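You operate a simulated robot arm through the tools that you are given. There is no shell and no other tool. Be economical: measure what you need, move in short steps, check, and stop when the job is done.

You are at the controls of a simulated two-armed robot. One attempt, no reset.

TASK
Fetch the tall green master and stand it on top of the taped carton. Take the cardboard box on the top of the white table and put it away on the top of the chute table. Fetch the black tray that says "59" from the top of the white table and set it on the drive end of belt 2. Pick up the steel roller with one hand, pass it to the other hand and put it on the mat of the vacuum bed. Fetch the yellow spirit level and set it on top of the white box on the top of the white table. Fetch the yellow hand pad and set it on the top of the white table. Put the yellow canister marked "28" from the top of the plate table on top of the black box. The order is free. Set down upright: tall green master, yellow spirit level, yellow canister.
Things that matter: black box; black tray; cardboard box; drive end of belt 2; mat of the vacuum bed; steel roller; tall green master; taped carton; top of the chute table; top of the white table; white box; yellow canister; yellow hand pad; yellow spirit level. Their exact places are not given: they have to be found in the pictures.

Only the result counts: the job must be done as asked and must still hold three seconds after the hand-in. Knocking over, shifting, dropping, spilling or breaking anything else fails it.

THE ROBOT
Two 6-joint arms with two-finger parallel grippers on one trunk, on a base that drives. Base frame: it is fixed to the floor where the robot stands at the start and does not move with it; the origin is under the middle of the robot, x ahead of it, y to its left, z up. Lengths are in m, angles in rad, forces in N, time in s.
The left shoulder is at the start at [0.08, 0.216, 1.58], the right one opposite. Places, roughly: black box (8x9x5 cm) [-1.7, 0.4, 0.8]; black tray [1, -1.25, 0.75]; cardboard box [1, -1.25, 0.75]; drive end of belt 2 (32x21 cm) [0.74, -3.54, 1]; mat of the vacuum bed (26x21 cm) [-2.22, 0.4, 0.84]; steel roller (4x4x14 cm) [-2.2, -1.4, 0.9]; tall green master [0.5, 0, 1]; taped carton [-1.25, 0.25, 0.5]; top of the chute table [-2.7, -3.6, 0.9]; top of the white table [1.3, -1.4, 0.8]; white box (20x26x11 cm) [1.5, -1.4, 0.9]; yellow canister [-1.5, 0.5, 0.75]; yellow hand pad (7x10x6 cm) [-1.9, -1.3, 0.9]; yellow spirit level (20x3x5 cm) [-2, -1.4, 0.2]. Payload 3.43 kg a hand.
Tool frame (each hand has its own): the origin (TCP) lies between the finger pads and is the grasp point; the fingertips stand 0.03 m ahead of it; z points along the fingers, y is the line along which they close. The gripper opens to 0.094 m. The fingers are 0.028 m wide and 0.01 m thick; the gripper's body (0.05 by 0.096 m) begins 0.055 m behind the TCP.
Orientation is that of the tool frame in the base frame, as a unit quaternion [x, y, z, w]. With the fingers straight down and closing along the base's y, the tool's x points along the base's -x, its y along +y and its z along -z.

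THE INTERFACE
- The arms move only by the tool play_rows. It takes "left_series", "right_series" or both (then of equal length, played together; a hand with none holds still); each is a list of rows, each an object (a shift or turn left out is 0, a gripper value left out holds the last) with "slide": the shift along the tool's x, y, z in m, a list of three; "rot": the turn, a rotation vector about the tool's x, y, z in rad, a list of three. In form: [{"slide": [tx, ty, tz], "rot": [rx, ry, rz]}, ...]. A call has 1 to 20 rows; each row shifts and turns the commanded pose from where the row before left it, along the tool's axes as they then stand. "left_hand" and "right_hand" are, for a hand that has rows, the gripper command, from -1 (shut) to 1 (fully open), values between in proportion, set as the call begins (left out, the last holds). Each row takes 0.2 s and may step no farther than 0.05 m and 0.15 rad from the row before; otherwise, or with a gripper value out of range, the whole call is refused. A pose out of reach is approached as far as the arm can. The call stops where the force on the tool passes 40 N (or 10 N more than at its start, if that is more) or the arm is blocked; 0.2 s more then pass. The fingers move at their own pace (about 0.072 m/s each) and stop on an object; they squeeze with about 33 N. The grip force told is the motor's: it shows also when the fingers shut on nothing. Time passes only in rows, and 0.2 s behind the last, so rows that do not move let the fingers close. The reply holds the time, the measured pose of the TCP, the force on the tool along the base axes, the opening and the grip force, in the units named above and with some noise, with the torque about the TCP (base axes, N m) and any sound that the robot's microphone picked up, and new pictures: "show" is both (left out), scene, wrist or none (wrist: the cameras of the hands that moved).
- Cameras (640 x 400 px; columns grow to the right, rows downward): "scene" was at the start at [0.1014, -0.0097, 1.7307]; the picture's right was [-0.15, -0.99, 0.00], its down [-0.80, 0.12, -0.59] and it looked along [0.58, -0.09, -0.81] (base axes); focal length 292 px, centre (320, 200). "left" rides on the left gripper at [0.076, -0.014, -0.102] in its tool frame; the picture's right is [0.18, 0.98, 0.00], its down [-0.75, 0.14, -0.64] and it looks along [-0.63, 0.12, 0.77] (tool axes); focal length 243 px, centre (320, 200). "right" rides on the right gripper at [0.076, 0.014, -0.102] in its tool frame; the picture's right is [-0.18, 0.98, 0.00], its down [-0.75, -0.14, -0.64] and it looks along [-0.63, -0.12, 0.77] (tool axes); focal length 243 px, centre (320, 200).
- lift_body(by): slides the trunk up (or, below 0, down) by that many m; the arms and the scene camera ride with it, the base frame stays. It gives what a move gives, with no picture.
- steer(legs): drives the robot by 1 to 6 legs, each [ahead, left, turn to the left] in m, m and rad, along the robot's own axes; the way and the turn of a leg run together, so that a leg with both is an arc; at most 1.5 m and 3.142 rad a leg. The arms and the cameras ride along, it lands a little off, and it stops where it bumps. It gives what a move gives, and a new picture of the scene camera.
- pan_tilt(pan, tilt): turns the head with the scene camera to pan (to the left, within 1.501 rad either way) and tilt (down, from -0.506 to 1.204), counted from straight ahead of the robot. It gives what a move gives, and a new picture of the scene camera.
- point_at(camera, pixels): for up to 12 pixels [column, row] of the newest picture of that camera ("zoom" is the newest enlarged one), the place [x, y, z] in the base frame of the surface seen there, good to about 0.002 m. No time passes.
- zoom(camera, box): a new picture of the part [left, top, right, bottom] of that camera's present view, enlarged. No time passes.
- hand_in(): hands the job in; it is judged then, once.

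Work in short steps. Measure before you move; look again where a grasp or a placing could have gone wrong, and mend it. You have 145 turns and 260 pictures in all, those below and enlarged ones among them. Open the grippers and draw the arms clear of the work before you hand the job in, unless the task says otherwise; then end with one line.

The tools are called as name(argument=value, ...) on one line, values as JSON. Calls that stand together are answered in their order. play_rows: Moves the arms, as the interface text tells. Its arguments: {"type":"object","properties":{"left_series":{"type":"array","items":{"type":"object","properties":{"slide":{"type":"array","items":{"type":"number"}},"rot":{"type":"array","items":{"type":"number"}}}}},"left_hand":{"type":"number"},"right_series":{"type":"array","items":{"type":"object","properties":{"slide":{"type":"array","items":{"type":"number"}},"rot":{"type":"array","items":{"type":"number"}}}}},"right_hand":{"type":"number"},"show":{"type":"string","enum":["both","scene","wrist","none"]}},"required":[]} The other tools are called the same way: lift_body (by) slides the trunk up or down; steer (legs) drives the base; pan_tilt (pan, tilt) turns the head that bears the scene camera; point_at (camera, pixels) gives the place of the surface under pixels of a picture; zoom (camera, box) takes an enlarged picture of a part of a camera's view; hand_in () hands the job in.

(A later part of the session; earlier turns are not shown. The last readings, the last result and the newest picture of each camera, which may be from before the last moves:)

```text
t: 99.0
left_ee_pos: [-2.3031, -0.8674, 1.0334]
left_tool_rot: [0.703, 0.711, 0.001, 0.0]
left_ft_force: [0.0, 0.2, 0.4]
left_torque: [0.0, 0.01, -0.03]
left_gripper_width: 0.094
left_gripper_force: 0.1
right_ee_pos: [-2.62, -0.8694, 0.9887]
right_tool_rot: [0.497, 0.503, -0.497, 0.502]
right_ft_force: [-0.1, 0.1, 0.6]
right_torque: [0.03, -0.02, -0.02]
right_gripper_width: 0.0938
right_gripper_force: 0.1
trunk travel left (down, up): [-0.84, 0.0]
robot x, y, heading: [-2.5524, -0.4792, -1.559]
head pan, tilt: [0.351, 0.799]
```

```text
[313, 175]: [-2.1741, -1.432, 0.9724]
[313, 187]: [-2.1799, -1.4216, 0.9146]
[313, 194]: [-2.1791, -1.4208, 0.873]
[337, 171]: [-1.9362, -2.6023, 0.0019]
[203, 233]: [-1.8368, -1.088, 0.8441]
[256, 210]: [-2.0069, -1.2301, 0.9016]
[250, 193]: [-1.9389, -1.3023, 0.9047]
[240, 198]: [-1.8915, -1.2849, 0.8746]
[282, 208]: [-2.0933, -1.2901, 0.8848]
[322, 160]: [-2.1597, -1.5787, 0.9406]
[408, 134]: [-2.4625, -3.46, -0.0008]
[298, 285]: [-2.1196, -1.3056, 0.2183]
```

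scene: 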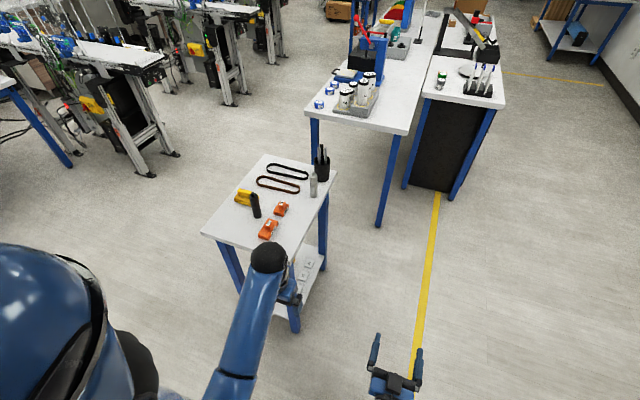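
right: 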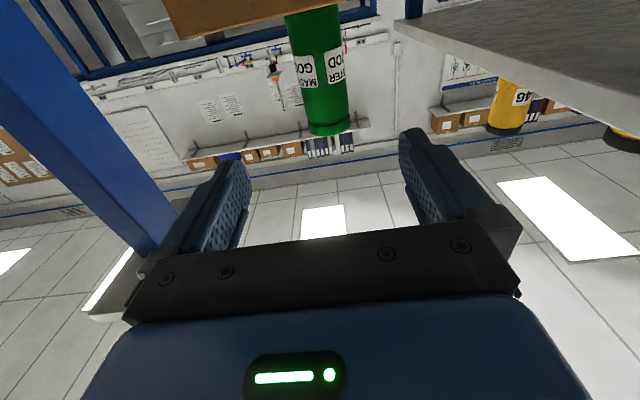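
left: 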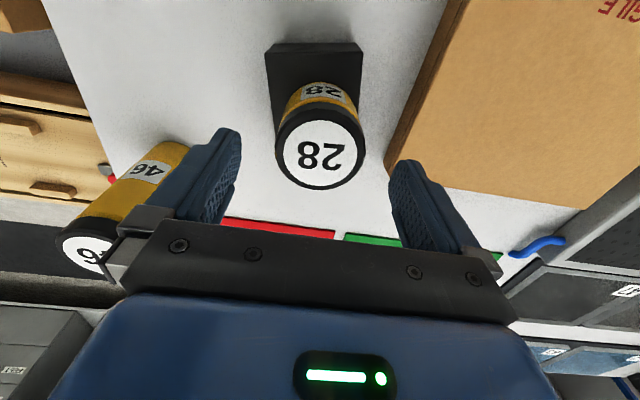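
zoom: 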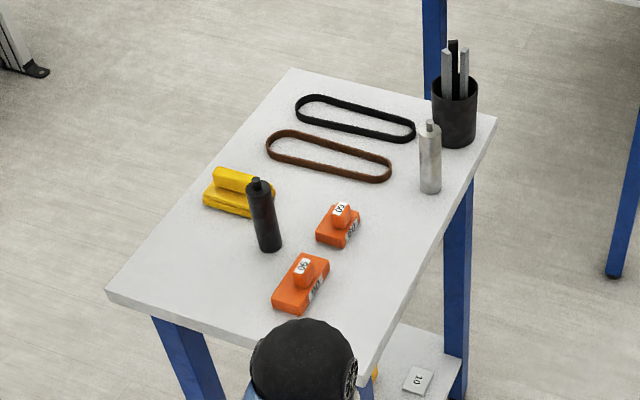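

Roller axis ≈(-2.178,-1.438), standing, top ≈0.985. I drive 0.47 m ahead beside the table.

steer(legs=[[0.47, 0, -0.012]])

play_rows(left_series=[{"slide": [0, 0.03, -0.02]}, {"slide": [0, 0.03, -0.01]}, {}], show="wrist")

```text
t: 101.8
left_ee_pos: [-2.3035, -1.3394, 1.0341]
left_tool_rot: [0.707, 0.707, -0.001, 0.001]
left_ft_force: [-0.2, -0.9, 0.3]
left_torque: [0.0, 0.01, -0.02]
left_gripper_width: 0.0941
left_gripper_force: 0.1
right_ee_pos: [-2.6218, -1.3386, 0.9909]
right_tool_rot: [0.499, 0.501, -0.5, 0.5]
right_ft_force: [-0.1, -0.3, -0.2]
right_torque: [0.01, 0.05, 0.03]
right_gripper_width: 0.0941
right_gripper_force: 0.0
trunk travel left (down, up): [-0.84, 0.0]
robot x, y, heading: [-2.5508, -0.9485, -1.57]
head pan, tilt: [0.351, 0.799]
```

scene: 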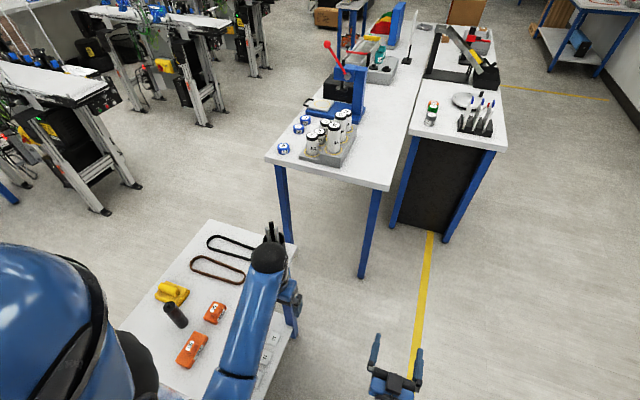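

```text
t: 102.6
left_ee_pos: [-2.2436, -1.3431, 1.0432]
left_tool_rot: [0.707, 0.707, -0.001, 0.002]
left_ft_force: [0.3, 0.3, 0.0]
left_torque: [-0.01, 0.04, 0.01]
left_gripper_width: 0.094
left_gripper_force: 0.0
left hand out of reach, approached as far as the arm can: row 1, 2
right_ee_pos: [-2.6216, -1.3396, 0.989]
right_tool_rot: [0.5, 0.501, -0.5, 0.499]
right_ft_force: [0.8, -0.5, -0.1]
right_torque: [-0.01, 0.01, 0.0]
right_gripper_width: 0.094
right_gripper_force: 0.1
trunk travel left (down, up): [-0.84, 0.0]
robot x, y, heading: [-2.5511, -0.9489, -1.568]
head pan, tilt: [0.351, 0.799]
```

left: 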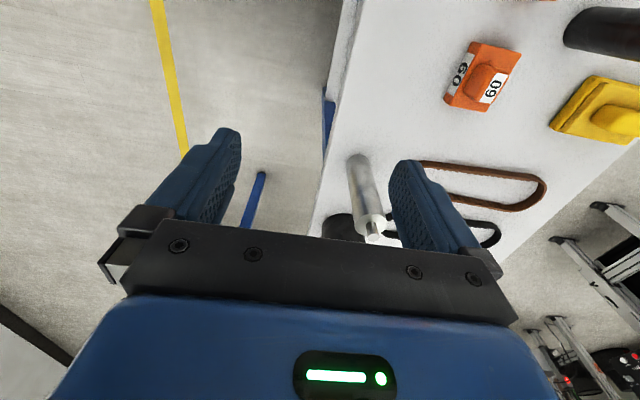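

Roller top is at about (373,230) in the wrist view; I measure.

point_at(camera="left", pixels=[[372, 238], [372, 220], [366, 210], [382, 208], [366, 190], [356, 162], [345, 230]])

zoom(camera="left", box=[300, 130, 440, 260])

```text
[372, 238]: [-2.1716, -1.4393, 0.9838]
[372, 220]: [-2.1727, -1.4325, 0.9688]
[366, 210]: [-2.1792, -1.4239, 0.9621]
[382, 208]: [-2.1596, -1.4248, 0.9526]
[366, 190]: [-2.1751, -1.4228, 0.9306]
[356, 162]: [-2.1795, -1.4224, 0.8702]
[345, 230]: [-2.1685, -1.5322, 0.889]
```

```text
3.08 times, centred on (370, 195) of left
```

zoom: 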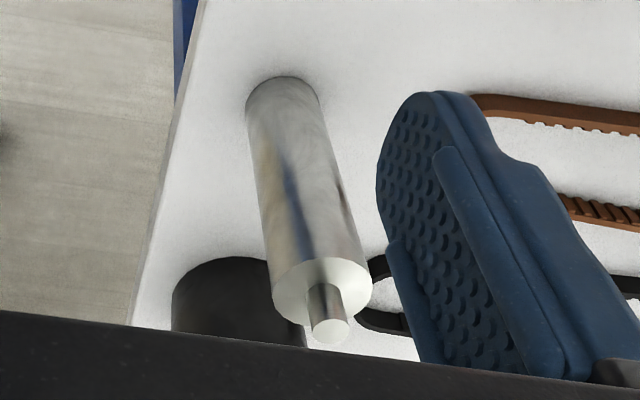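

Axis at (-2.1715,-1.441). I move above, descend to z 0.943.

play_rows(left_series=[{"slide": [-0.0327, 0.024, 0]}, {"slide": [-0.0327, 0.024, 0]}, {"slide": [-0.0327, 0.024, 0]}, {"slide": [0, 0, 0.035]}, {"slide": [0, 0, 0.035]}, {"slide": [0, 0, 0.03]}, {}], show="wrist")

```text
t: 104.2
left_ee_pos: [-2.1719, -1.4416, 0.9416]
left_tool_rot: [0.707, 0.707, 0.0, -0.001]
left_ft_force: [0.0, 0.2, 0.3]
left_torque: [0.02, 0.0, -0.01]
left_gripper_width: 0.0939
left_gripper_force: 0.1
right_ee_pos: [-2.6212, -1.3395, 0.989]
right_tool_rot: [0.5, 0.501, -0.5, 0.499]
right_ft_force: [0.6, -0.2, -0.1]
right_torque: [0.01, -0.01, 0.01]
right_gripper_width: 0.094
right_gripper_force: 0.0
trunk travel left (down, up): [-0.84, 0.0]
robot x, y, heading: [-2.5527, -0.953, -1.57]
head pan, tilt: [0.351, 0.799]
```

left: 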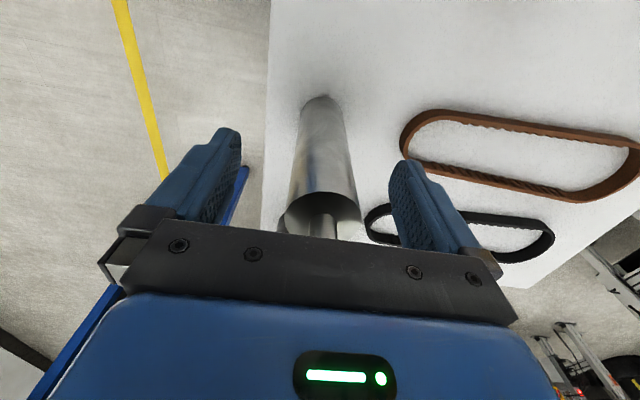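

Centred. I close, then lift.

play_rows(left_series=[{}, {}, {}, {}, {}], left_hand=-1, show="none")

play_rows(left_series=[{"slide": [0, 0, -0.03]}, {"slide": [0, 0, -0.04]}, {"slide": [0, 0, -0.03]}, {"slide": [0.0, -0.04, 0]}, {"slide": [0.0, -0.04, 0]}, {"slide": [0.0, -0.04, 0]}, {"slide": [0.02, -0.04, 0]}, {"slide": [0.02, -0.04, 0]}, {}])

```text
t: 105.4
left_ee_pos: [-2.1728, -1.4416, 0.9396]
left_tool_rot: [0.707, 0.707, 0.0, 0.0]
left_ft_force: [0.6, 0.0, -0.3]
left_torque: [-0.02, -0.03, 0.02]
left_gripper_width: 0.0335
left_gripper_force: 33.1
right_ee_pos: [-2.6229, -1.3401, 0.9894]
right_tool_rot: [0.5, 0.501, -0.5, 0.499]
right_ft_force: [0.4, -1.3, -0.3]
right_torque: [0.0, -0.05, -0.01]
right_gripper_width: 0.094
right_gripper_force: 0.0
trunk travel left (down, up): [-0.84, 0.0]
robot x, y, heading: [-2.5482, -0.9497, -1.57]
head pan, tilt: [0.351, 0.799]
```

```text
t: 107.4
left_ee_pos: [-2.3731, -1.4023, 1.0439]
left_tool_rot: [0.706, 0.708, 0.0, 0.0]
left_ft_force: [0.0, -0.1, -1.4]
left_torque: [-0.02, -0.05, 0.01]
left_gripper_width: 0.0335
left_gripper_force: 33.0
right_ee_pos: [-2.6219, -1.3406, 0.9897]
right_tool_rot: [0.5, 0.501, -0.499, 0.499]
right_ft_force: [0.7, -0.2, -0.2]
right_torque: [0.0, -0.01, 0.0]
right_gripper_width: 0.0942
right_gripper_force: 0.0
trunk travel left (down, up): [-0.84, 0.0]
robot x, y, heading: [-2.5475, -0.9469, -1.571]
head pan, tilt: [0.351, 0.799]
```

scene: 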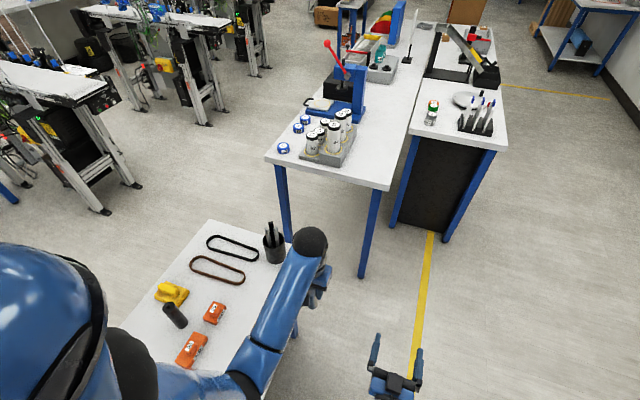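
left: 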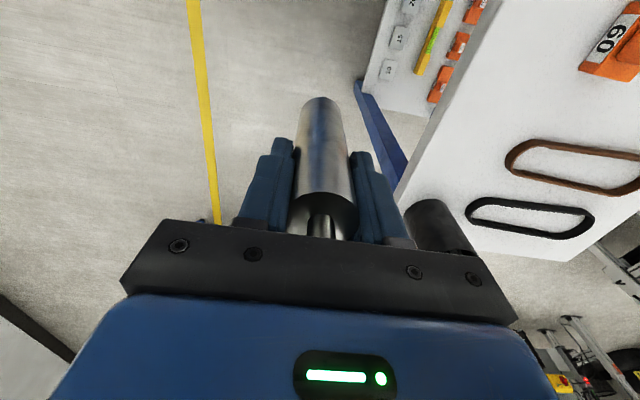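

Roller held (33.5 mm). I bring it toward the middle and prepare the right hand: back off, pitch 30° down, and line up behind the roller.

play_rows(left_series=[{"slide": [0, -0.0435, 0]}, {"slide": [0, -0.0435, 0]}, {}, {}, {}, {}, {}, {}, {}, {}, {}], right_series=[{"slide": [0, 0, -0.04]}, {"slide": [0, 0, -0.04]}, {"rot": [0, 0.131, 0]}, {"rot": [0, 0.131, 0]}, {"rot": [0, 0.131, 0]}, {"rot": [0, 0.131, 0]}, {"slide": [0, 0.0405, 0]}, {"slide": [0, 0.0405, 0]}, {"slide": [0, 0.0405, 0]}, {"slide": [0, 0.0405, 0]}, {}], right_hand=1)

pan_tilt(pan=0, tilt=0.95)

```text
t: 108.1
left_ee_pos: [-2.4617, -1.4006, 1.0448]
left_tool_rot: [0.707, 0.707, 0.001, 0.0]
left_ft_force: [-0.5, -0.3, -2.5]
left_torque: [-0.03, 0.0, 0.0]
left_gripper_width: 0.0333
left_gripper_force: 32.4
right_ee_pos: [-2.6754, -1.2936, 0.9866]
right_tool_rot: [0.558, 0.453, -0.548, 0.427]
right_ft_force: [0.2, -0.7, 0.9]
right_torque: [0.0, -0.02, 0.02]
right_gripper_width: 0.094
right_gripper_force: 0.1
trunk travel left (down, up): [-0.84, 0.0]
robot x, y, heading: [-2.5516, -0.9458, -1.572]
head pan, tilt: [0.351, 0.799]
stopped in row 3 (right hand): the arm was blocked; the commanded pose is now the measured one
```

scene: 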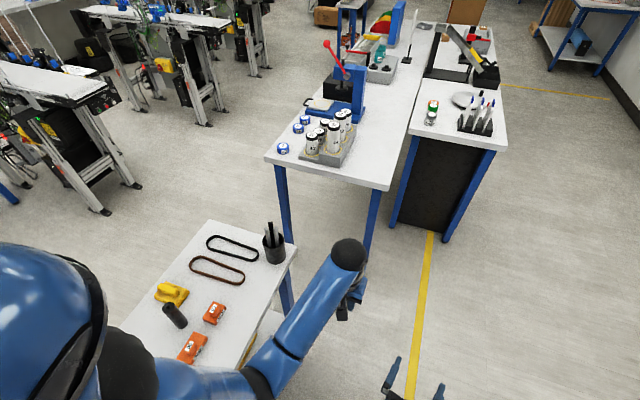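
right: 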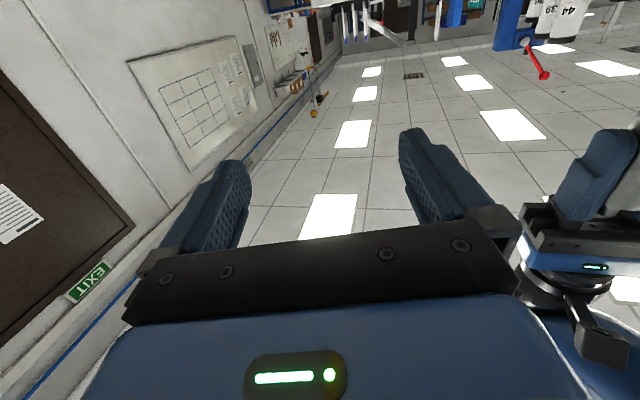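
left: 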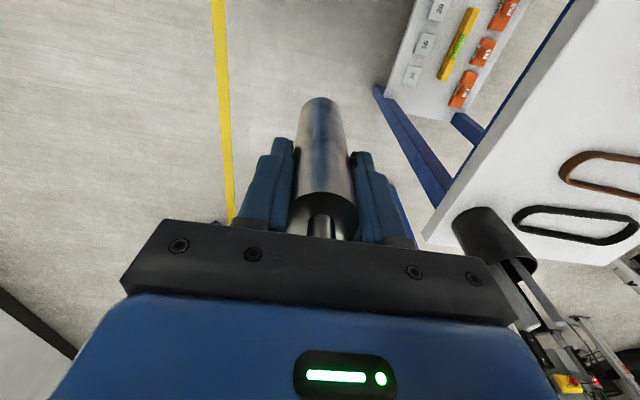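

```text
t: 108.9
left_ee_pos: [-2.4605, -1.4011, 1.0437]
left_tool_rot: [0.708, 0.707, 0.0, 0.0]
left_ft_force: [0.0, -0.3, -2.3]
left_torque: [0.0, 0.0, 0.05]
left_gripper_width: 0.0335
left_gripper_force: 33.0
right_ee_pos: [-2.6744, -1.293, 0.9853]
right_tool_rot: [0.559, 0.453, -0.547, 0.428]
right_ft_force: [-0.5, -0.1, -1.3]
right_torque: [0.04, -0.01, -0.01]
right_gripper_width: 0.0941
right_gripper_force: 0.0
trunk travel left (down, up): [-0.84, 0.0]
robot x, y, heading: [-2.5529, -0.9507, -1.565]
head pan, tilt: [0.0, 0.949]
```

scene: 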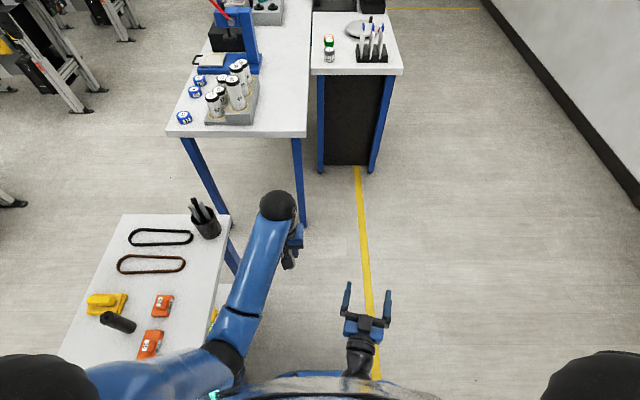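

The right arm was blocked by its own retraction (too close to the body). I move both farther forward instead: left +0.12, right forward, undo the yaw and pitch down.

play_rows(left_series=[{"slide": [-0.04, 0, 0]}, {"slide": [-0.04, 0, 0]}, {"slide": [-0.04, 0, 0]}, {}, {}, {}, {}, {}, {}, {}], right_series=[{"slide": [0, 0, 0.03]}, {"slide": [0, 0, 0.03]}, {"slide": [0, 0, 0.03]}, {"rot": [-0.113, 0, 0]}, {"rot": [-0.113, 0, 0]}, {"rot": [0, 0.131, 0]}, {"rot": [0, 0.131, 0]}, {"rot": [0, 0.131, 0]}, {"rot": [0, 0.131, 0]}, {}], show="scene")

```text
t: 111.1
left_ee_pos: [-2.4614, -1.5158, 1.0409]
left_tool_rot: [0.707, 0.707, 0.0, 0.0]
left_ft_force: [0.5, 0.5, -1.5]
left_torque: [-0.02, 0.0, -0.01]
left_gripper_width: 0.0336
left_gripper_force: 33.0
right_ee_pos: [-2.6929, -1.3811, 0.9851]
right_tool_rot: [0.617, 0.62, -0.344, 0.34]
right_ft_force: [0.1, -0.2, 0.2]
right_torque: [0.0, 0.0, 0.03]
right_gripper_width: 0.0939
right_gripper_force: 0.0
trunk travel left (down, up): [-0.84, 0.0]
robot x, y, heading: [-2.5502, -0.9479, -1.572]
head pan, tilt: [0.0, 0.949]
```

scene: 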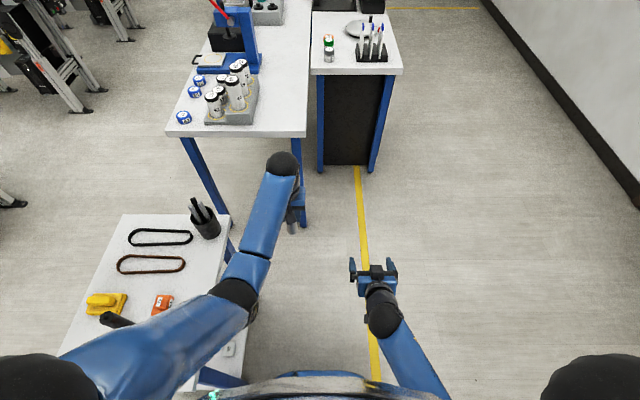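

Right hand is pitched ~32° down. I bring both to the robot's midline: left to x -2.55, right behind it.

play_rows(left_series=[{"slide": [0, -0.0445, 0]}, {"slide": [0, -0.0445, 0]}, {}, {}], right_series=[{"slide": [0, 0.0475, 0]}, {"slide": [0, 0.0475, 0]}, {"slide": [0, 0.0475, 0]}, {}])

```text
t: 112.1
left_ee_pos: [-2.5507, -1.5197, 1.0423]
left_tool_rot: [0.707, 0.707, 0.0, 0.0]
left_ft_force: [0.3, 0.4, -0.7]
left_torque: [0.02, 0.0, 0.01]
left_gripper_width: 0.0334
left_gripper_force: 33.1
right_ee_pos: [-2.5513, -1.3826, 0.984]
right_tool_rot: [0.617, 0.62, -0.344, 0.34]
right_ft_force: [0.0, 0.8, -0.2]
right_torque: [0.0, 0.02, -0.04]
right_gripper_width: 0.0941
right_gripper_force: 0.0
trunk travel left (down, up): [-0.84, 0.0]
robot x, y, heading: [-2.5492, -0.949, -1.57]
head pan, tilt: [0.0, 0.949]
```

scene: 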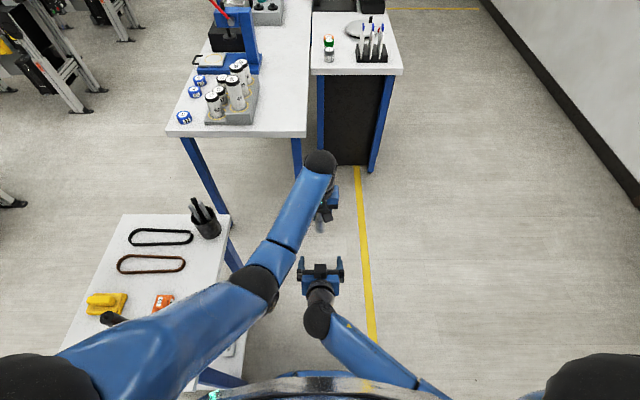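
right: 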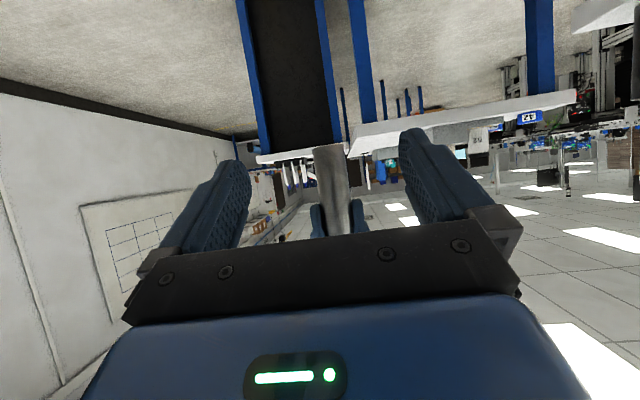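
left: 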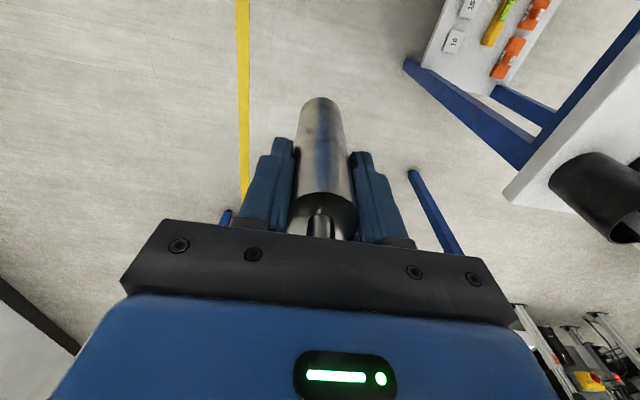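

The roller appears between the right fingers at (333,180). I verify its position.

point_at(camera="right", pixels=[[330, 152], [331, 165], [333, 180], [320, 165], [344, 165], [318, 220]])

```text
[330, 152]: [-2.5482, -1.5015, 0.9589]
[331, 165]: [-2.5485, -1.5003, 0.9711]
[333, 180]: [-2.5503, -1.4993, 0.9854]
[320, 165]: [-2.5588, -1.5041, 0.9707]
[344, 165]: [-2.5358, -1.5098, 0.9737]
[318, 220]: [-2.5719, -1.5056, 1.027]
```

Bottom near z 0.95, axis (-2.549,-1.518). I advance the right hand horizontally 0.134 m onto it.

play_rows(right_series=[{"slide": [-0.018, 0.0005, 0.0283]}, {"slide": [-0.018, 0.0005, 0.0283]}, {"slide": [-0.018, 0.0005, 0.0283]}, {"slide": [-0.018, 0.0005, 0.0283]}, {}], show="wrist")

```text
t: 113.3
left_ee_pos: [-2.5514, -1.5195, 1.0416]
left_tool_rot: [0.707, 0.707, 0.0, -0.001]
left_ft_force: [0.5, -0.4, -1.1]
left_torque: [0.03, 0.0, -0.03]
left_gripper_width: 0.0333
left_gripper_force: 33.3
right_ee_pos: [-2.5487, -1.5141, 0.9829]
right_tool_rot: [0.617, 0.621, -0.344, 0.34]
right_ft_force: [-0.9, 0.0, -0.8]
right_torque: [0.0, -0.01, 0.04]
right_gripper_width: 0.0938
right_gripper_force: 0.1
trunk travel left (down, up): [-0.84, 0.0]
robot x, y, heading: [-2.5512, -0.9537, -1.565]
head pan, tilt: [0.0, 0.949]
```

right: 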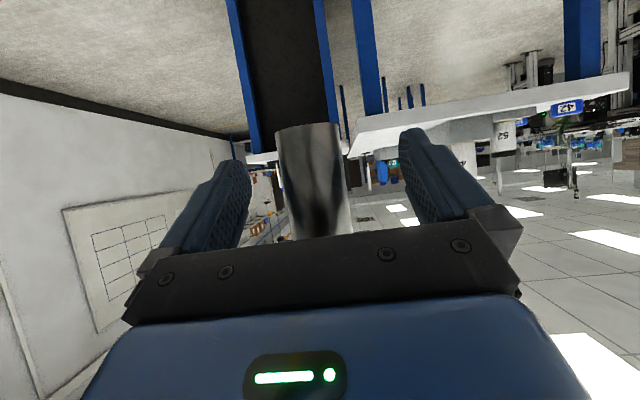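

Close the right gripper on the roller.

play_rows(right_series=[{}, {}, {}, {}, {}], right_hand=-1, show="wrist")

```text
t: 114.5
left_ee_pos: [-2.5504, -1.5205, 1.0412]
left_tool_rot: [0.707, 0.707, 0.002, 0.0]
left_ft_force: [21.8, 2.4, -1.6]
left_torque: [0.1, -0.9, -0.08]
left_gripper_width: 0.0338
left_gripper_force: 33.2
right_ee_pos: [-2.5494, -1.5152, 0.9825]
right_tool_rot: [0.618, 0.62, -0.345, 0.339]
right_ft_force: [-20.9, -2.1, 0.4]
right_torque: [0.04, -0.33, -0.04]
right_gripper_width: 0.0376
right_gripper_force: 33.9
trunk travel left (down, up): [-0.84, 0.0]
robot x, y, heading: [-2.5515, -0.9457, -1.563]
head pan, tilt: [0.0, 0.949]
```

right: 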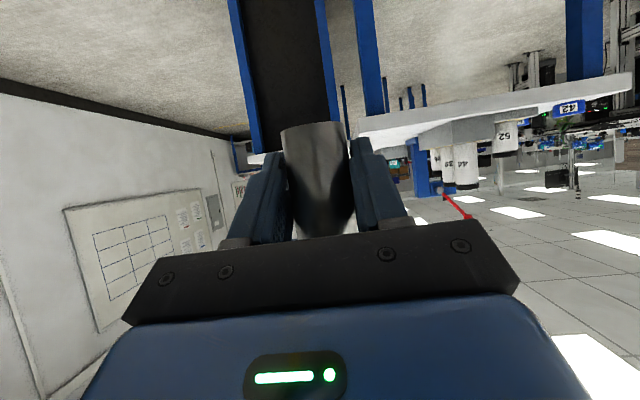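

Gripped with a 21 N side load; I shift the right hand 2 mm to -x to relieve it, then open the left.

play_rows(right_series=[{"slide": [0, -0.002, 0]}, {}], show="none")

play_rows(left_series=[{}, {}, {}, {}], left_hand=1, show="none")

```text
t: 115.1
left_ee_pos: [-2.5521, -1.5205, 1.0418]
left_tool_rot: [0.707, 0.707, 0.001, 0.0]
left_ft_force: [16.4, -4.3, -8.5]
left_torque: [-0.14, -0.82, -0.07]
left_gripper_width: 0.0337
left_gripper_force: 32.4
right_ee_pos: [-2.5511, -1.5152, 0.9824]
right_tool_rot: [0.618, 0.62, -0.345, 0.341]
right_ft_force: [-17.2, 3.7, 6.2]
right_torque: [-0.14, -0.13, -0.05]
right_gripper_width: 0.0375
right_gripper_force: 32.2
trunk travel left (down, up): [-0.84, 0.0]
robot x, y, heading: [-2.5486, -0.9483, -1.57]
head pan, tilt: [0.0, 0.949]
```

```text
t: 116.1
left_ee_pos: [-2.5518, -1.5203, 1.0424]
left_tool_rot: [0.707, 0.707, 0.001, -0.001]
left_ft_force: [-0.9, -0.1, 0.4]
left_torque: [-0.01, -0.01, -0.01]
left_gripper_width: 0.0938
left_gripper_force: 0.0
right_ee_pos: [-2.5509, -1.5145, 0.9833]
right_tool_rot: [0.617, 0.62, -0.344, 0.341]
right_ft_force: [0.2, -0.9, 0.2]
right_torque: [-0.01, -0.02, 0.0]
right_gripper_width: 0.0374
right_gripper_force: 33.4
trunk travel left (down, up): [-0.84, 0.0]
robot x, y, heading: [-2.5466, -0.9482, -1.57]
head pan, tilt: [0.0, 0.949]
```

Left is open. The left can't rise, so I lower the right hand 4 cm with the roller and then pull it back out.

play_rows(right_series=[{"slide": [0.0169, 0, 0.0106]}, {"slide": [0.0169, 0, 0.0106]}, {"slide": [0.0212, 0, -0.0339]}, {"slide": [0.0212, 0, -0.0339]}, {}])

```text
t: 117.3
left_ee_pos: [-2.5519, -1.5215, 1.0422]
left_tool_rot: [0.707, 0.707, 0.002, -0.001]
left_ft_force: [0.4, -0.4, 0.1]
left_torque: [0.03, 0.03, 0.04]
left_gripper_width: 0.0939
left_gripper_force: 0.1
right_ee_pos: [-2.5525, -1.4375, 0.9427]
right_tool_rot: [0.618, 0.62, -0.344, 0.34]
right_ft_force: [-1.0, 0.6, 0.4]
right_torque: [0.02, -0.01, 0.02]
right_gripper_width: 0.0374
right_gripper_force: 33.2
trunk travel left (down, up): [-0.84, 0.0]
robot x, y, heading: [-2.5466, -0.9449, -1.569]
head pan, tilt: [0.0, 0.949]
```

scene: 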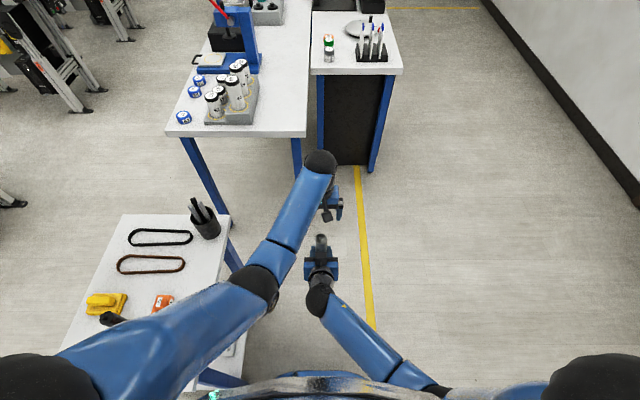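
right: 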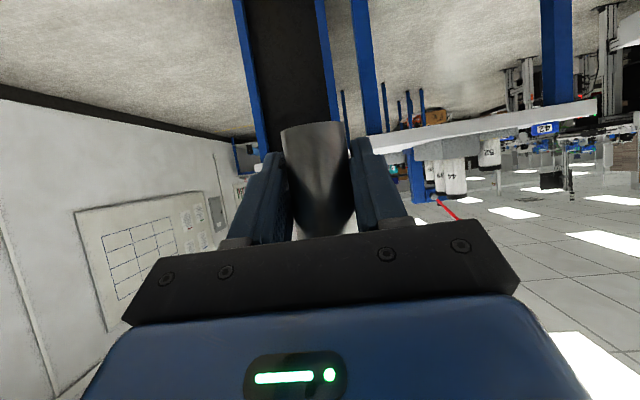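

The roller is in the right hand. I check its tilt by zoom.

zoom(camera="scene", box=[270, 140, 380, 330])

point_at(camera="scene", pixels=[[321, 238], [320, 245], [320, 252]])

point_at(camera="right", pixels=[[305, 130], [328, 130], [290, 150], [340, 150], [315, 132], [320, 160]])

```text
2.11 times, centred on (325, 235) of scene
```

zoom: 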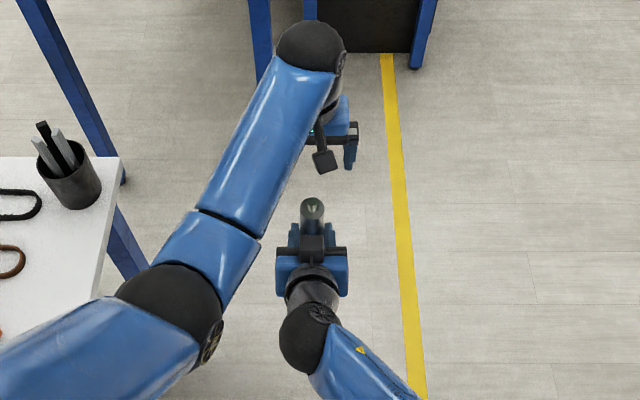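

```text
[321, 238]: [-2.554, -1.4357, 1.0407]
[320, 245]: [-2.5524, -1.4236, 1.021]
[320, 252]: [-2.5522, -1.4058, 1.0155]
```

```text
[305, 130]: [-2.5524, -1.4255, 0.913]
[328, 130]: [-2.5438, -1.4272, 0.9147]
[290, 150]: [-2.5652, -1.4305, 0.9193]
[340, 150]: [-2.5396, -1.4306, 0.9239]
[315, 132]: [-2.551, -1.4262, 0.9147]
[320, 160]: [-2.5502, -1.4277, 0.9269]
```

Roller is vertical within ~2°, bottom ≈34 mm below the TCP. I move the left hand to its side, back off, turn left to face +y and strafe to the vacuum bed.

play_rows(left_series=[{"slide": [0, 0.045, 0]}, {"slide": [0, 0.045, 0]}, {"slide": [0, 0.045, 0]}, {"slide": [0, 0.045, 0]}, {"slide": [0.045, 0, 0]}, {"slide": [0.045, 0, 0]}, {"slide": [0.045, 0, 0]}, {}], show="none")

steer(legs=[[-0.48, 0, 0], [0, 0, 3.14], [0, -0.33, 0]])

```text
t: 119.1
left_ee_pos: [-2.3761, -1.3867, 1.0433]
left_tool_rot: [0.707, 0.707, 0.001, 0.0]
left_ft_force: [-0.1, 0.5, 0.7]
left_torque: [0.0, 0.04, 0.0]
left_gripper_width: 0.0939
left_gripper_force: 0.1
right_ee_pos: [-2.5536, -1.4392, 0.9416]
right_tool_rot: [0.618, 0.621, -0.343, 0.34]
right_ft_force: [-0.2, -0.9, -0.1]
right_torque: [0.0, -0.04, -0.02]
right_gripper_width: 0.0377
right_gripper_force: 33.2
trunk travel left (down, up): [-0.84, 0.0]
robot x, y, heading: [-2.5515, -0.9482, -1.575]
head pan, tilt: [0.0, 0.949]
```

```text
t: 131.0
left_ee_pos: [-2.3967, -0.0351, 1.0439]
left_tool_rot: [-0.698, 0.716, -0.002, 0.0]
left_ft_force: [-0.6, -0.7, 1.3]
left_torque: [-0.02, -0.03, -0.01]
left_gripper_width: 0.0937
left_gripper_force: 0.1
right_ee_pos: [-2.2167, 0.013, 0.943]
right_tool_rot: [-0.614, 0.623, 0.337, 0.348]
right_ft_force: [0.1, 0.2, 0.7]
right_torque: [0.0, 0.0, -0.05]
right_gripper_width: 0.0374
right_gripper_force: 33.1
trunk travel left (down, up): [-0.84, 0.0]
robot x, y, heading: [-2.2237, -0.4741, 1.551]
head pan, tilt: [0.0, 0.949]
```

scene: 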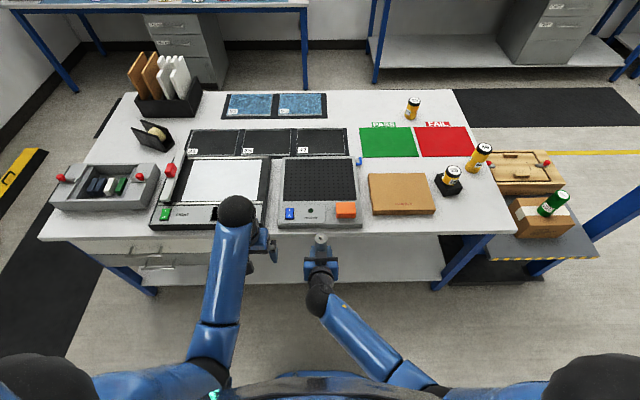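

Facing the vacuum bed. I drive 0.22 m ahead and measure the mat.

steer(legs=[[0.22, 0, 0.02]])

zoom(camera="scene", box=[240, 130, 400, 290])

```text
t: 132.7
left_ee_pos: [-2.4004, 0.1682, 1.0455]
left_tool_rot: [0.707, -0.707, -0.001, -0.001]
left_ft_force: [0.3, -1.1, 0.1]
left_torque: [0.01, 0.02, -0.06]
left_gripper_width: 0.0941
left_gripper_force: 0.1
right_ee_pos: [-2.2231, 0.22, 0.9445]
right_tool_rot: [0.62, -0.616, -0.342, -0.345]
right_ft_force: [0.6, -0.9, -0.1]
right_torque: [0.0, 0.01, 0.0]
right_gripper_width: 0.0375
right_gripper_force: 33.0
trunk travel left (down, up): [-0.84, 0.0]
robot x, y, heading: [-2.2263, -0.2639, 1.574]
head pan, tilt: [0.0, 0.949]
```

scene: 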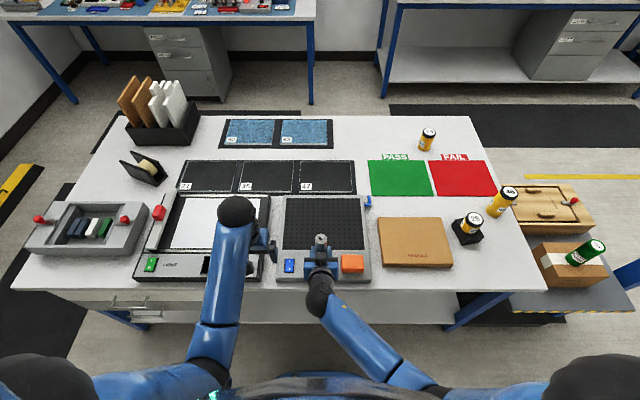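

```text
2.50 times, centred on (320, 210) of scene
```

zoom: 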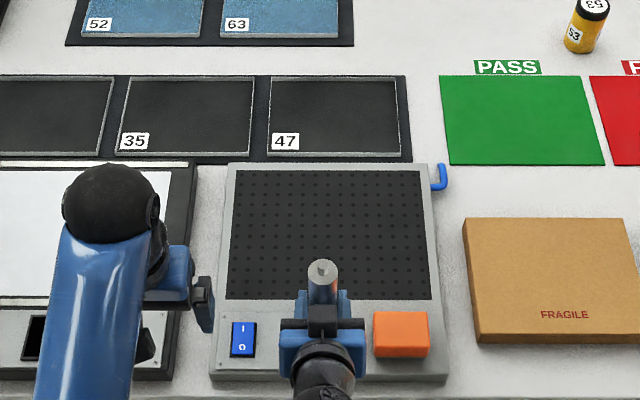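

I move the roller 0.17 m forward over the mat centre.

play_rows(right_series=[{"slide": [-0.0225, 0, 0.036]}, {"slide": [-0.0225, 0, 0.036]}, {"slide": [-0.0225, 0, 0.036]}, {"slide": [-0.0225, 0, 0.036]}, {}], show="wrist")

```text
t: 133.9
left_ee_pos: [-2.4016, 0.1716, 1.0434]
left_tool_rot: [0.707, -0.707, 0.001, 0.0]
left_ft_force: [0.1, 0.1, 0.1]
left_torque: [0.03, -0.02, -0.03]
left_gripper_width: 0.0941
left_gripper_force: 0.0
right_ee_pos: [-2.2238, 0.3951, 0.9407]
right_tool_rot: [0.621, -0.617, -0.34, -0.344]
right_ft_force: [0.2, 0.4, -0.5]
right_torque: [-0.01, 0.0, -0.02]
right_gripper_width: 0.0372
right_gripper_force: 33.2
trunk travel left (down, up): [-0.84, 0.0]
robot x, y, heading: [-2.2252, -0.2613, 1.574]
head pan, tilt: [0.0, 0.949]
```

right: 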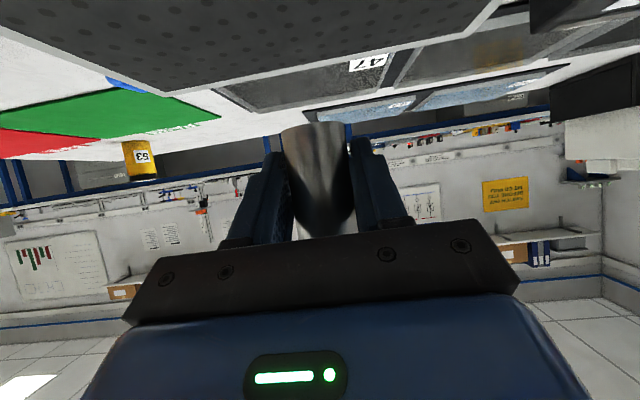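

I lower with the arm in steps.

play_rows(right_series=[{"slide": [0.0254, 0, 0.0159]}, {"slide": [0.0254, 0, 0.0159]}, {"slide": [0.0068, 0, 0.0042]}, {}], show="none")

play_rows(right_series=[{"slide": [0.0034, 0, 0.0021]}, {}], show="wrist")

```text
t: 134.9
left_ee_pos: [-2.4007, 0.1711, 1.0433]
left_tool_rot: [-0.707, 0.708, -0.001, 0.0]
left_ft_force: [-0.1, -0.5, -0.3]
left_torque: [0.02, 0.04, 0.0]
left_gripper_width: 0.0938
left_gripper_force: 0.1
right_ee_pos: [-2.2236, 0.3945, 0.8929]
right_tool_rot: [0.62, -0.618, -0.341, -0.344]
right_ft_force: [-0.4, -0.5, -0.7]
right_torque: [0.0, 0.0, 0.01]
right_gripper_width: 0.0375
right_gripper_force: 33.4
right hand out of reach, approached as far as the arm can: row 2, 3
trunk travel left (down, up): [-0.84, 0.0]
robot x, y, heading: [-2.222, -0.2658, 1.573]
head pan, tilt: [0.0, 0.949]
```

```text
t: 135.5
left_ee_pos: [-2.4004, 0.1711, 1.0432]
left_tool_rot: [0.707, -0.707, 0.001, 0.0]
left_ft_force: [0.0, -0.1, 0.4]
left_torque: [-0.04, 0.03, 0.01]
left_gripper_width: 0.0942
left_gripper_force: 0.0
right_ee_pos: [-2.224, 0.3923, 0.8907]
right_tool_rot: [0.62, -0.617, -0.341, -0.344]
right_ft_force: [-0.4, 0.4, -0.1]
right_torque: [0.02, 0.01, 0.02]
right_gripper_width: 0.0375
right_gripper_force: 32.8
trunk travel left (down, up): [-0.84, 0.0]
robot x, y, heading: [-2.2262, -0.267, 1.567]
head pan, tilt: [0.0, 0.949]
```

right: 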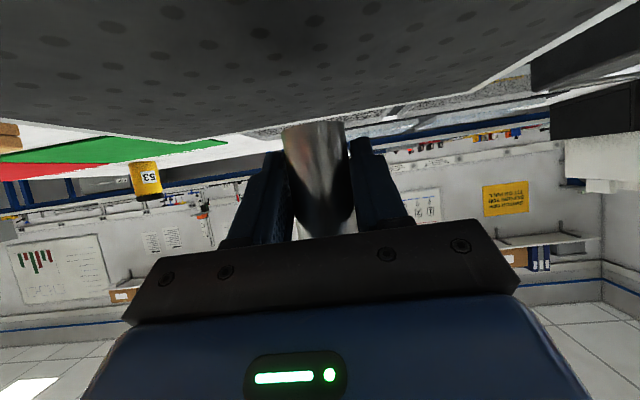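

The arm is at its reach limit; I lower the trunk 0.022 m, then finely.

lift_body(by=-0.022)

play_rows(right_series=[{"slide": [0.0025, 0, 0.0016]}, {}], show="wrist")

```text
t: 136.2
left_ee_pos: [-2.4019, 0.172, 1.0203]
left_tool_rot: [-0.707, 0.707, 0.0, 0.0]
left_ft_force: [-0.2, -0.1, 0.3]
left_torque: [0.0, 0.02, -0.01]
left_gripper_width: 0.094
left_gripper_force: 0.1
right_ee_pos: [-2.2236, 0.3923, 0.8687]
right_tool_rot: [0.621, -0.617, -0.34, -0.344]
right_ft_force: [-0.5, -0.4, 0.4]
right_torque: [0.01, -0.01, 0.03]
right_gripper_width: 0.0373
right_gripper_force: 33.2
trunk travel left (down, up): [-0.818, 0.022]
robot x, y, heading: [-2.2255, -0.2654, 1.569]
head pan, tilt: [0.0, 0.949]
```

```text
t: 136.8
left_ee_pos: [-2.401, 0.1719, 1.0214]
left_tool_rot: [-0.706, 0.708, -0.001, 0.0]
left_ft_force: [0.6, -0.5, 0.3]
left_torque: [0.0, 0.0, -0.01]
left_gripper_width: 0.0941
left_gripper_force: 0.0
right_ee_pos: [-2.2253, 0.3898, 0.8671]
right_tool_rot: [0.621, -0.617, -0.34, -0.344]
right_ft_force: [0.1, 0.2, 0.3]
right_torque: [-0.01, 0.01, 0.02]
right_gripper_width: 0.0372
right_gripper_force: 33.1
trunk travel left (down, up): [-0.818, 0.022]
robot x, y, heading: [-2.2263, -0.2665, 1.573]
head pan, tilt: [0.0, 0.949]
```

right: 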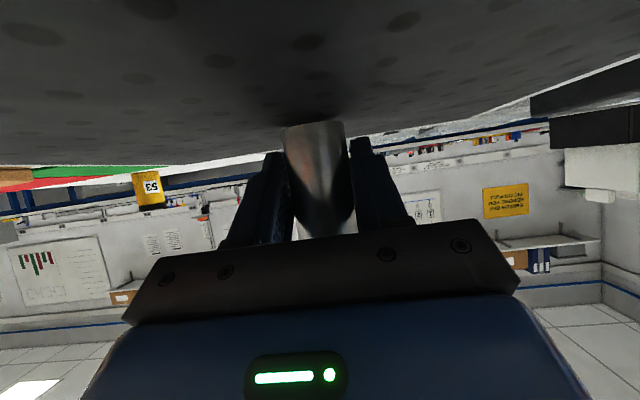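

Nearly touching; lower the trunk 4 mm more and read the force.

lift_body(by=-0.004)

lift_body(by=-0.003)

```text
t: 137.3
left_ee_pos: [-2.4013, 0.172, 1.0176]
left_tool_rot: [-0.707, 0.707, -0.001, -0.001]
left_ft_force: [-0.2, 0.1, -0.3]
left_torque: [-0.04, 0.01, 0.02]
left_gripper_width: 0.0941
left_gripper_force: 0.1
right_ee_pos: [-2.2245, 0.3902, 0.8618]
right_tool_rot: [0.62, -0.618, -0.34, -0.344]
right_ft_force: [0.2, -1.2, -0.2]
right_torque: [-0.04, -0.01, -0.02]
right_gripper_width: 0.0376
right_gripper_force: 33.0
trunk travel left (down, up): [-0.814, 0.026]
robot x, y, heading: [-2.226, -0.2646, 1.572]
head pan, tilt: [0.0, 0.949]
```

```text
t: 137.8
left_ee_pos: [-2.3998, 0.17, 1.0166]
left_tool_rot: [-0.707, 0.708, 0.0, 0.0]
left_ft_force: [0.0, 0.7, -0.4]
left_torque: [0.03, 0.01, 0.03]
left_gripper_width: 0.094
left_gripper_force: 0.1
right_ee_pos: [-2.2251, 0.3904, 0.8629]
right_tool_rot: [0.619, -0.617, -0.343, -0.345]
right_ft_force: [4.0, -2.0, 21.1]
right_torque: [-3.63, 0.11, 0.53]
right_gripper_width: 0.0376
right_gripper_force: 32.8
trunk travel left (down, up): [-0.811, 0.029]
robot x, y, heading: [-2.2231, -0.2647, 1.572]
head pan, tilt: [0.0, 0.949]
```

The torque shows contact 0.17 m behind the TCP – the wrist touches the panel, not the roller. I raise back at once and look.

lift_body(by=0.008)

zoom(camera="scene", box=[240, 150, 400, 310])

zoom(camera="left", box=[0, 0, 640, 400])

```text
t: 138.4
left_ee_pos: [-2.4013, 0.1709, 1.0222]
left_tool_rot: [0.707, -0.707, 0.001, 0.002]
left_ft_force: [-0.7, 0.4, -0.1]
left_torque: [-0.01, 0.03, -0.03]
left_gripper_width: 0.0939
left_gripper_force: 0.0
right_ee_pos: [-2.2238, 0.39, 0.8668]
right_tool_rot: [0.621, -0.617, -0.339, -0.344]
right_ft_force: [-0.8, 0.6, -0.2]
right_torque: [0.0, -0.01, 0.04]
right_gripper_width: 0.0372
right_gripper_force: 33.0
trunk travel left (down, up): [-0.819, 0.021]
robot x, y, heading: [-2.2251, -0.2623, 1.575]
head pan, tilt: [0.0, 0.949]
```

```text
2.50 times, centred on (320, 230) of scene
```

zoom: 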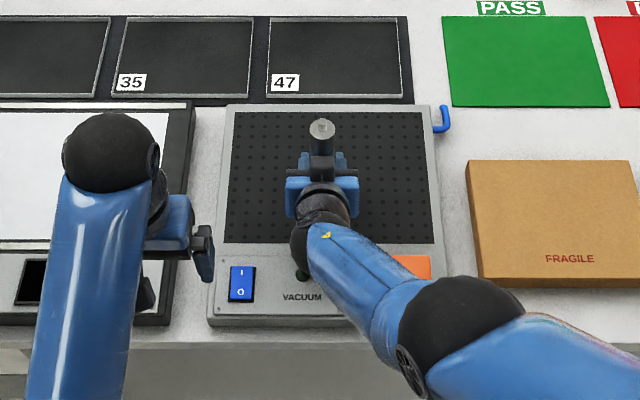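

```text
1.00 times, centred on (320, 200) of left (not enlarged: the box is as wide or as high as the picture)
```

zoom: 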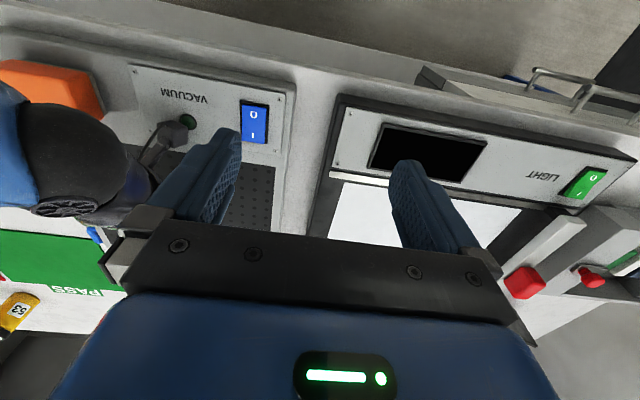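

The right hand's camera (below the pitched hand) met the panel. I'll place the roller farther back: raise the hand, retract the left, lower the trunk 0.1 for reach, then move 6 cm forward.

play_rows(left_series=[{"slide": [0.04, 0, 0]}, {"slide": [0.04, 0, 0]}, {"slide": [0.04, 0, 0]}, {}], right_series=[{"slide": [-0.0338, 0, -0.0212]}, {"slide": [-0.0338, 0, -0.0212]}, {"slide": [-0.0254, 0, -0.0159]}, {}], show="none")

lift_body(by=-0.08)

play_rows(right_series=[{"slide": [-0.016, 0, 0.0254]}, {"slide": [-0.016, 0, 0.0254]}, {}], show="scene")

```text
t: 139.4
left_ee_pos: [-2.4017, 0.057, 1.02]
left_tool_rot: [-0.707, 0.707, 0.0, -0.001]
left_ft_force: [-0.9, -0.1, 0.2]
left_torque: [0.01, -0.01, -0.02]
left_gripper_width: 0.0942
left_gripper_force: 0.1
right_ee_pos: [-2.2232, 0.3914, 0.9757]
right_tool_rot: [0.621, -0.617, -0.34, -0.343]
right_ft_force: [0.6, 0.5, -0.3]
right_torque: [-0.01, -0.04, -0.02]
right_gripper_width: 0.0375
right_gripper_force: 33.2
trunk travel left (down, up): [-0.819, 0.021]
robot x, y, heading: [-2.2288, -0.2635, 1.568]
head pan, tilt: [0.0, 0.949]
```

```text
t: 140.6
left_ee_pos: [-2.4011, 0.0559, 0.9399]
left_tool_rot: [0.708, -0.706, 0.0, 0.0]
left_ft_force: [-0.6, -0.4, 0.0]
left_torque: [-0.01, 0.01, 0.0]
left_gripper_width: 0.0939
left_gripper_force: 0.1
right_ee_pos: [-2.2239, 0.391, 0.8972]
right_tool_rot: [0.62, -0.617, -0.34, -0.344]
right_ft_force: [0.0, 0.3, -0.2]
right_torque: [-0.03, -0.02, 0.03]
right_gripper_width: 0.0377
right_gripper_force: 33.4
trunk travel left (down, up): [-0.739, 0.101]
robot x, y, heading: [-2.2259, -0.2648, 1.576]
head pan, tilt: [0.0, 0.949]
```

```text
t: 141.4
left_ee_pos: [-2.4016, 0.0552, 0.9409]
left_tool_rot: [-0.707, 0.707, -0.001, -0.001]
left_ft_force: [0.3, -0.4, 0.1]
left_torque: [0.02, -0.01, -0.03]
left_gripper_width: 0.0939
left_gripper_force: 0.0
right_ee_pos: [-2.2228, 0.451, 0.8965]
right_tool_rot: [0.621, -0.617, -0.341, -0.343]
right_ft_force: [-0.3, 0.4, -0.2]
right_torque: [-0.04, 0.0, 0.0]
right_gripper_width: 0.0374
right_gripper_force: 33.2
trunk travel left (down, up): [-0.739, 0.101]
robot x, y, heading: [-2.2266, -0.2686, 1.579]
head pan, tilt: [0.0, 0.949]
```

scene: 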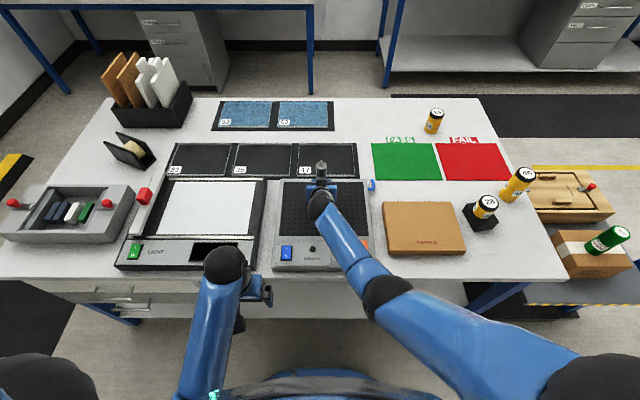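

I check clearance by zoom, then lower in steps.

zoom(camera="scene", box=[240, 130, 420, 300])

play_rows(right_series=[{"slide": [0.0127, 0, 0.008]}, {"slide": [0.0085, 0, 0.0053]}, {}], show="wrist")

```text
2.35 times, centred on (330, 215) of scene
```

zoom: 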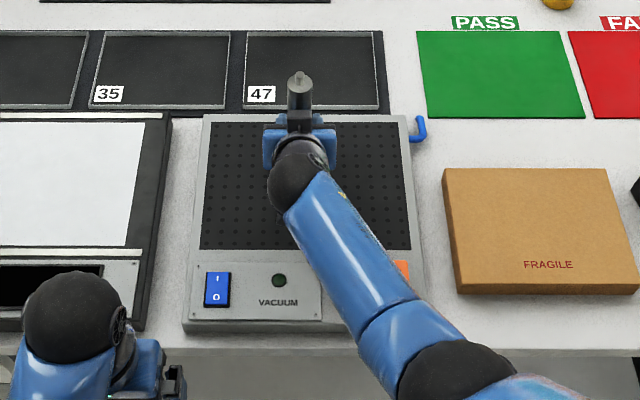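

```text
t: 142.2
left_ee_pos: [-2.4014, 0.0557, 0.9407]
left_tool_rot: [-0.707, 0.708, -0.001, -0.001]
left_ft_force: [-0.5, 0.5, 1.0]
left_torque: [-0.03, 0.01, -0.01]
left_gripper_width: 0.0938
left_gripper_force: 0.1
right_ee_pos: [-2.2248, 0.4516, 0.8718]
right_tool_rot: [0.62, -0.617, -0.341, -0.344]
right_ft_force: [-0.6, 0.1, -0.2]
right_torque: [0.03, -0.01, 0.01]
right_gripper_width: 0.0375
right_gripper_force: 33.2
trunk travel left (down, up): [-0.739, 0.101]
robot x, y, heading: [-2.2255, -0.267, 1.575]
head pan, tilt: [0.0, 0.949]
```

right: 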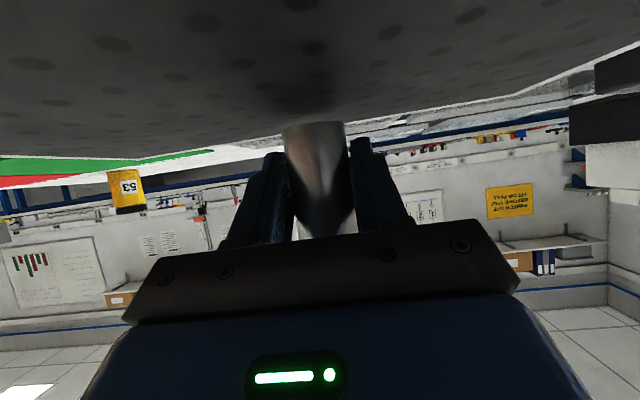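

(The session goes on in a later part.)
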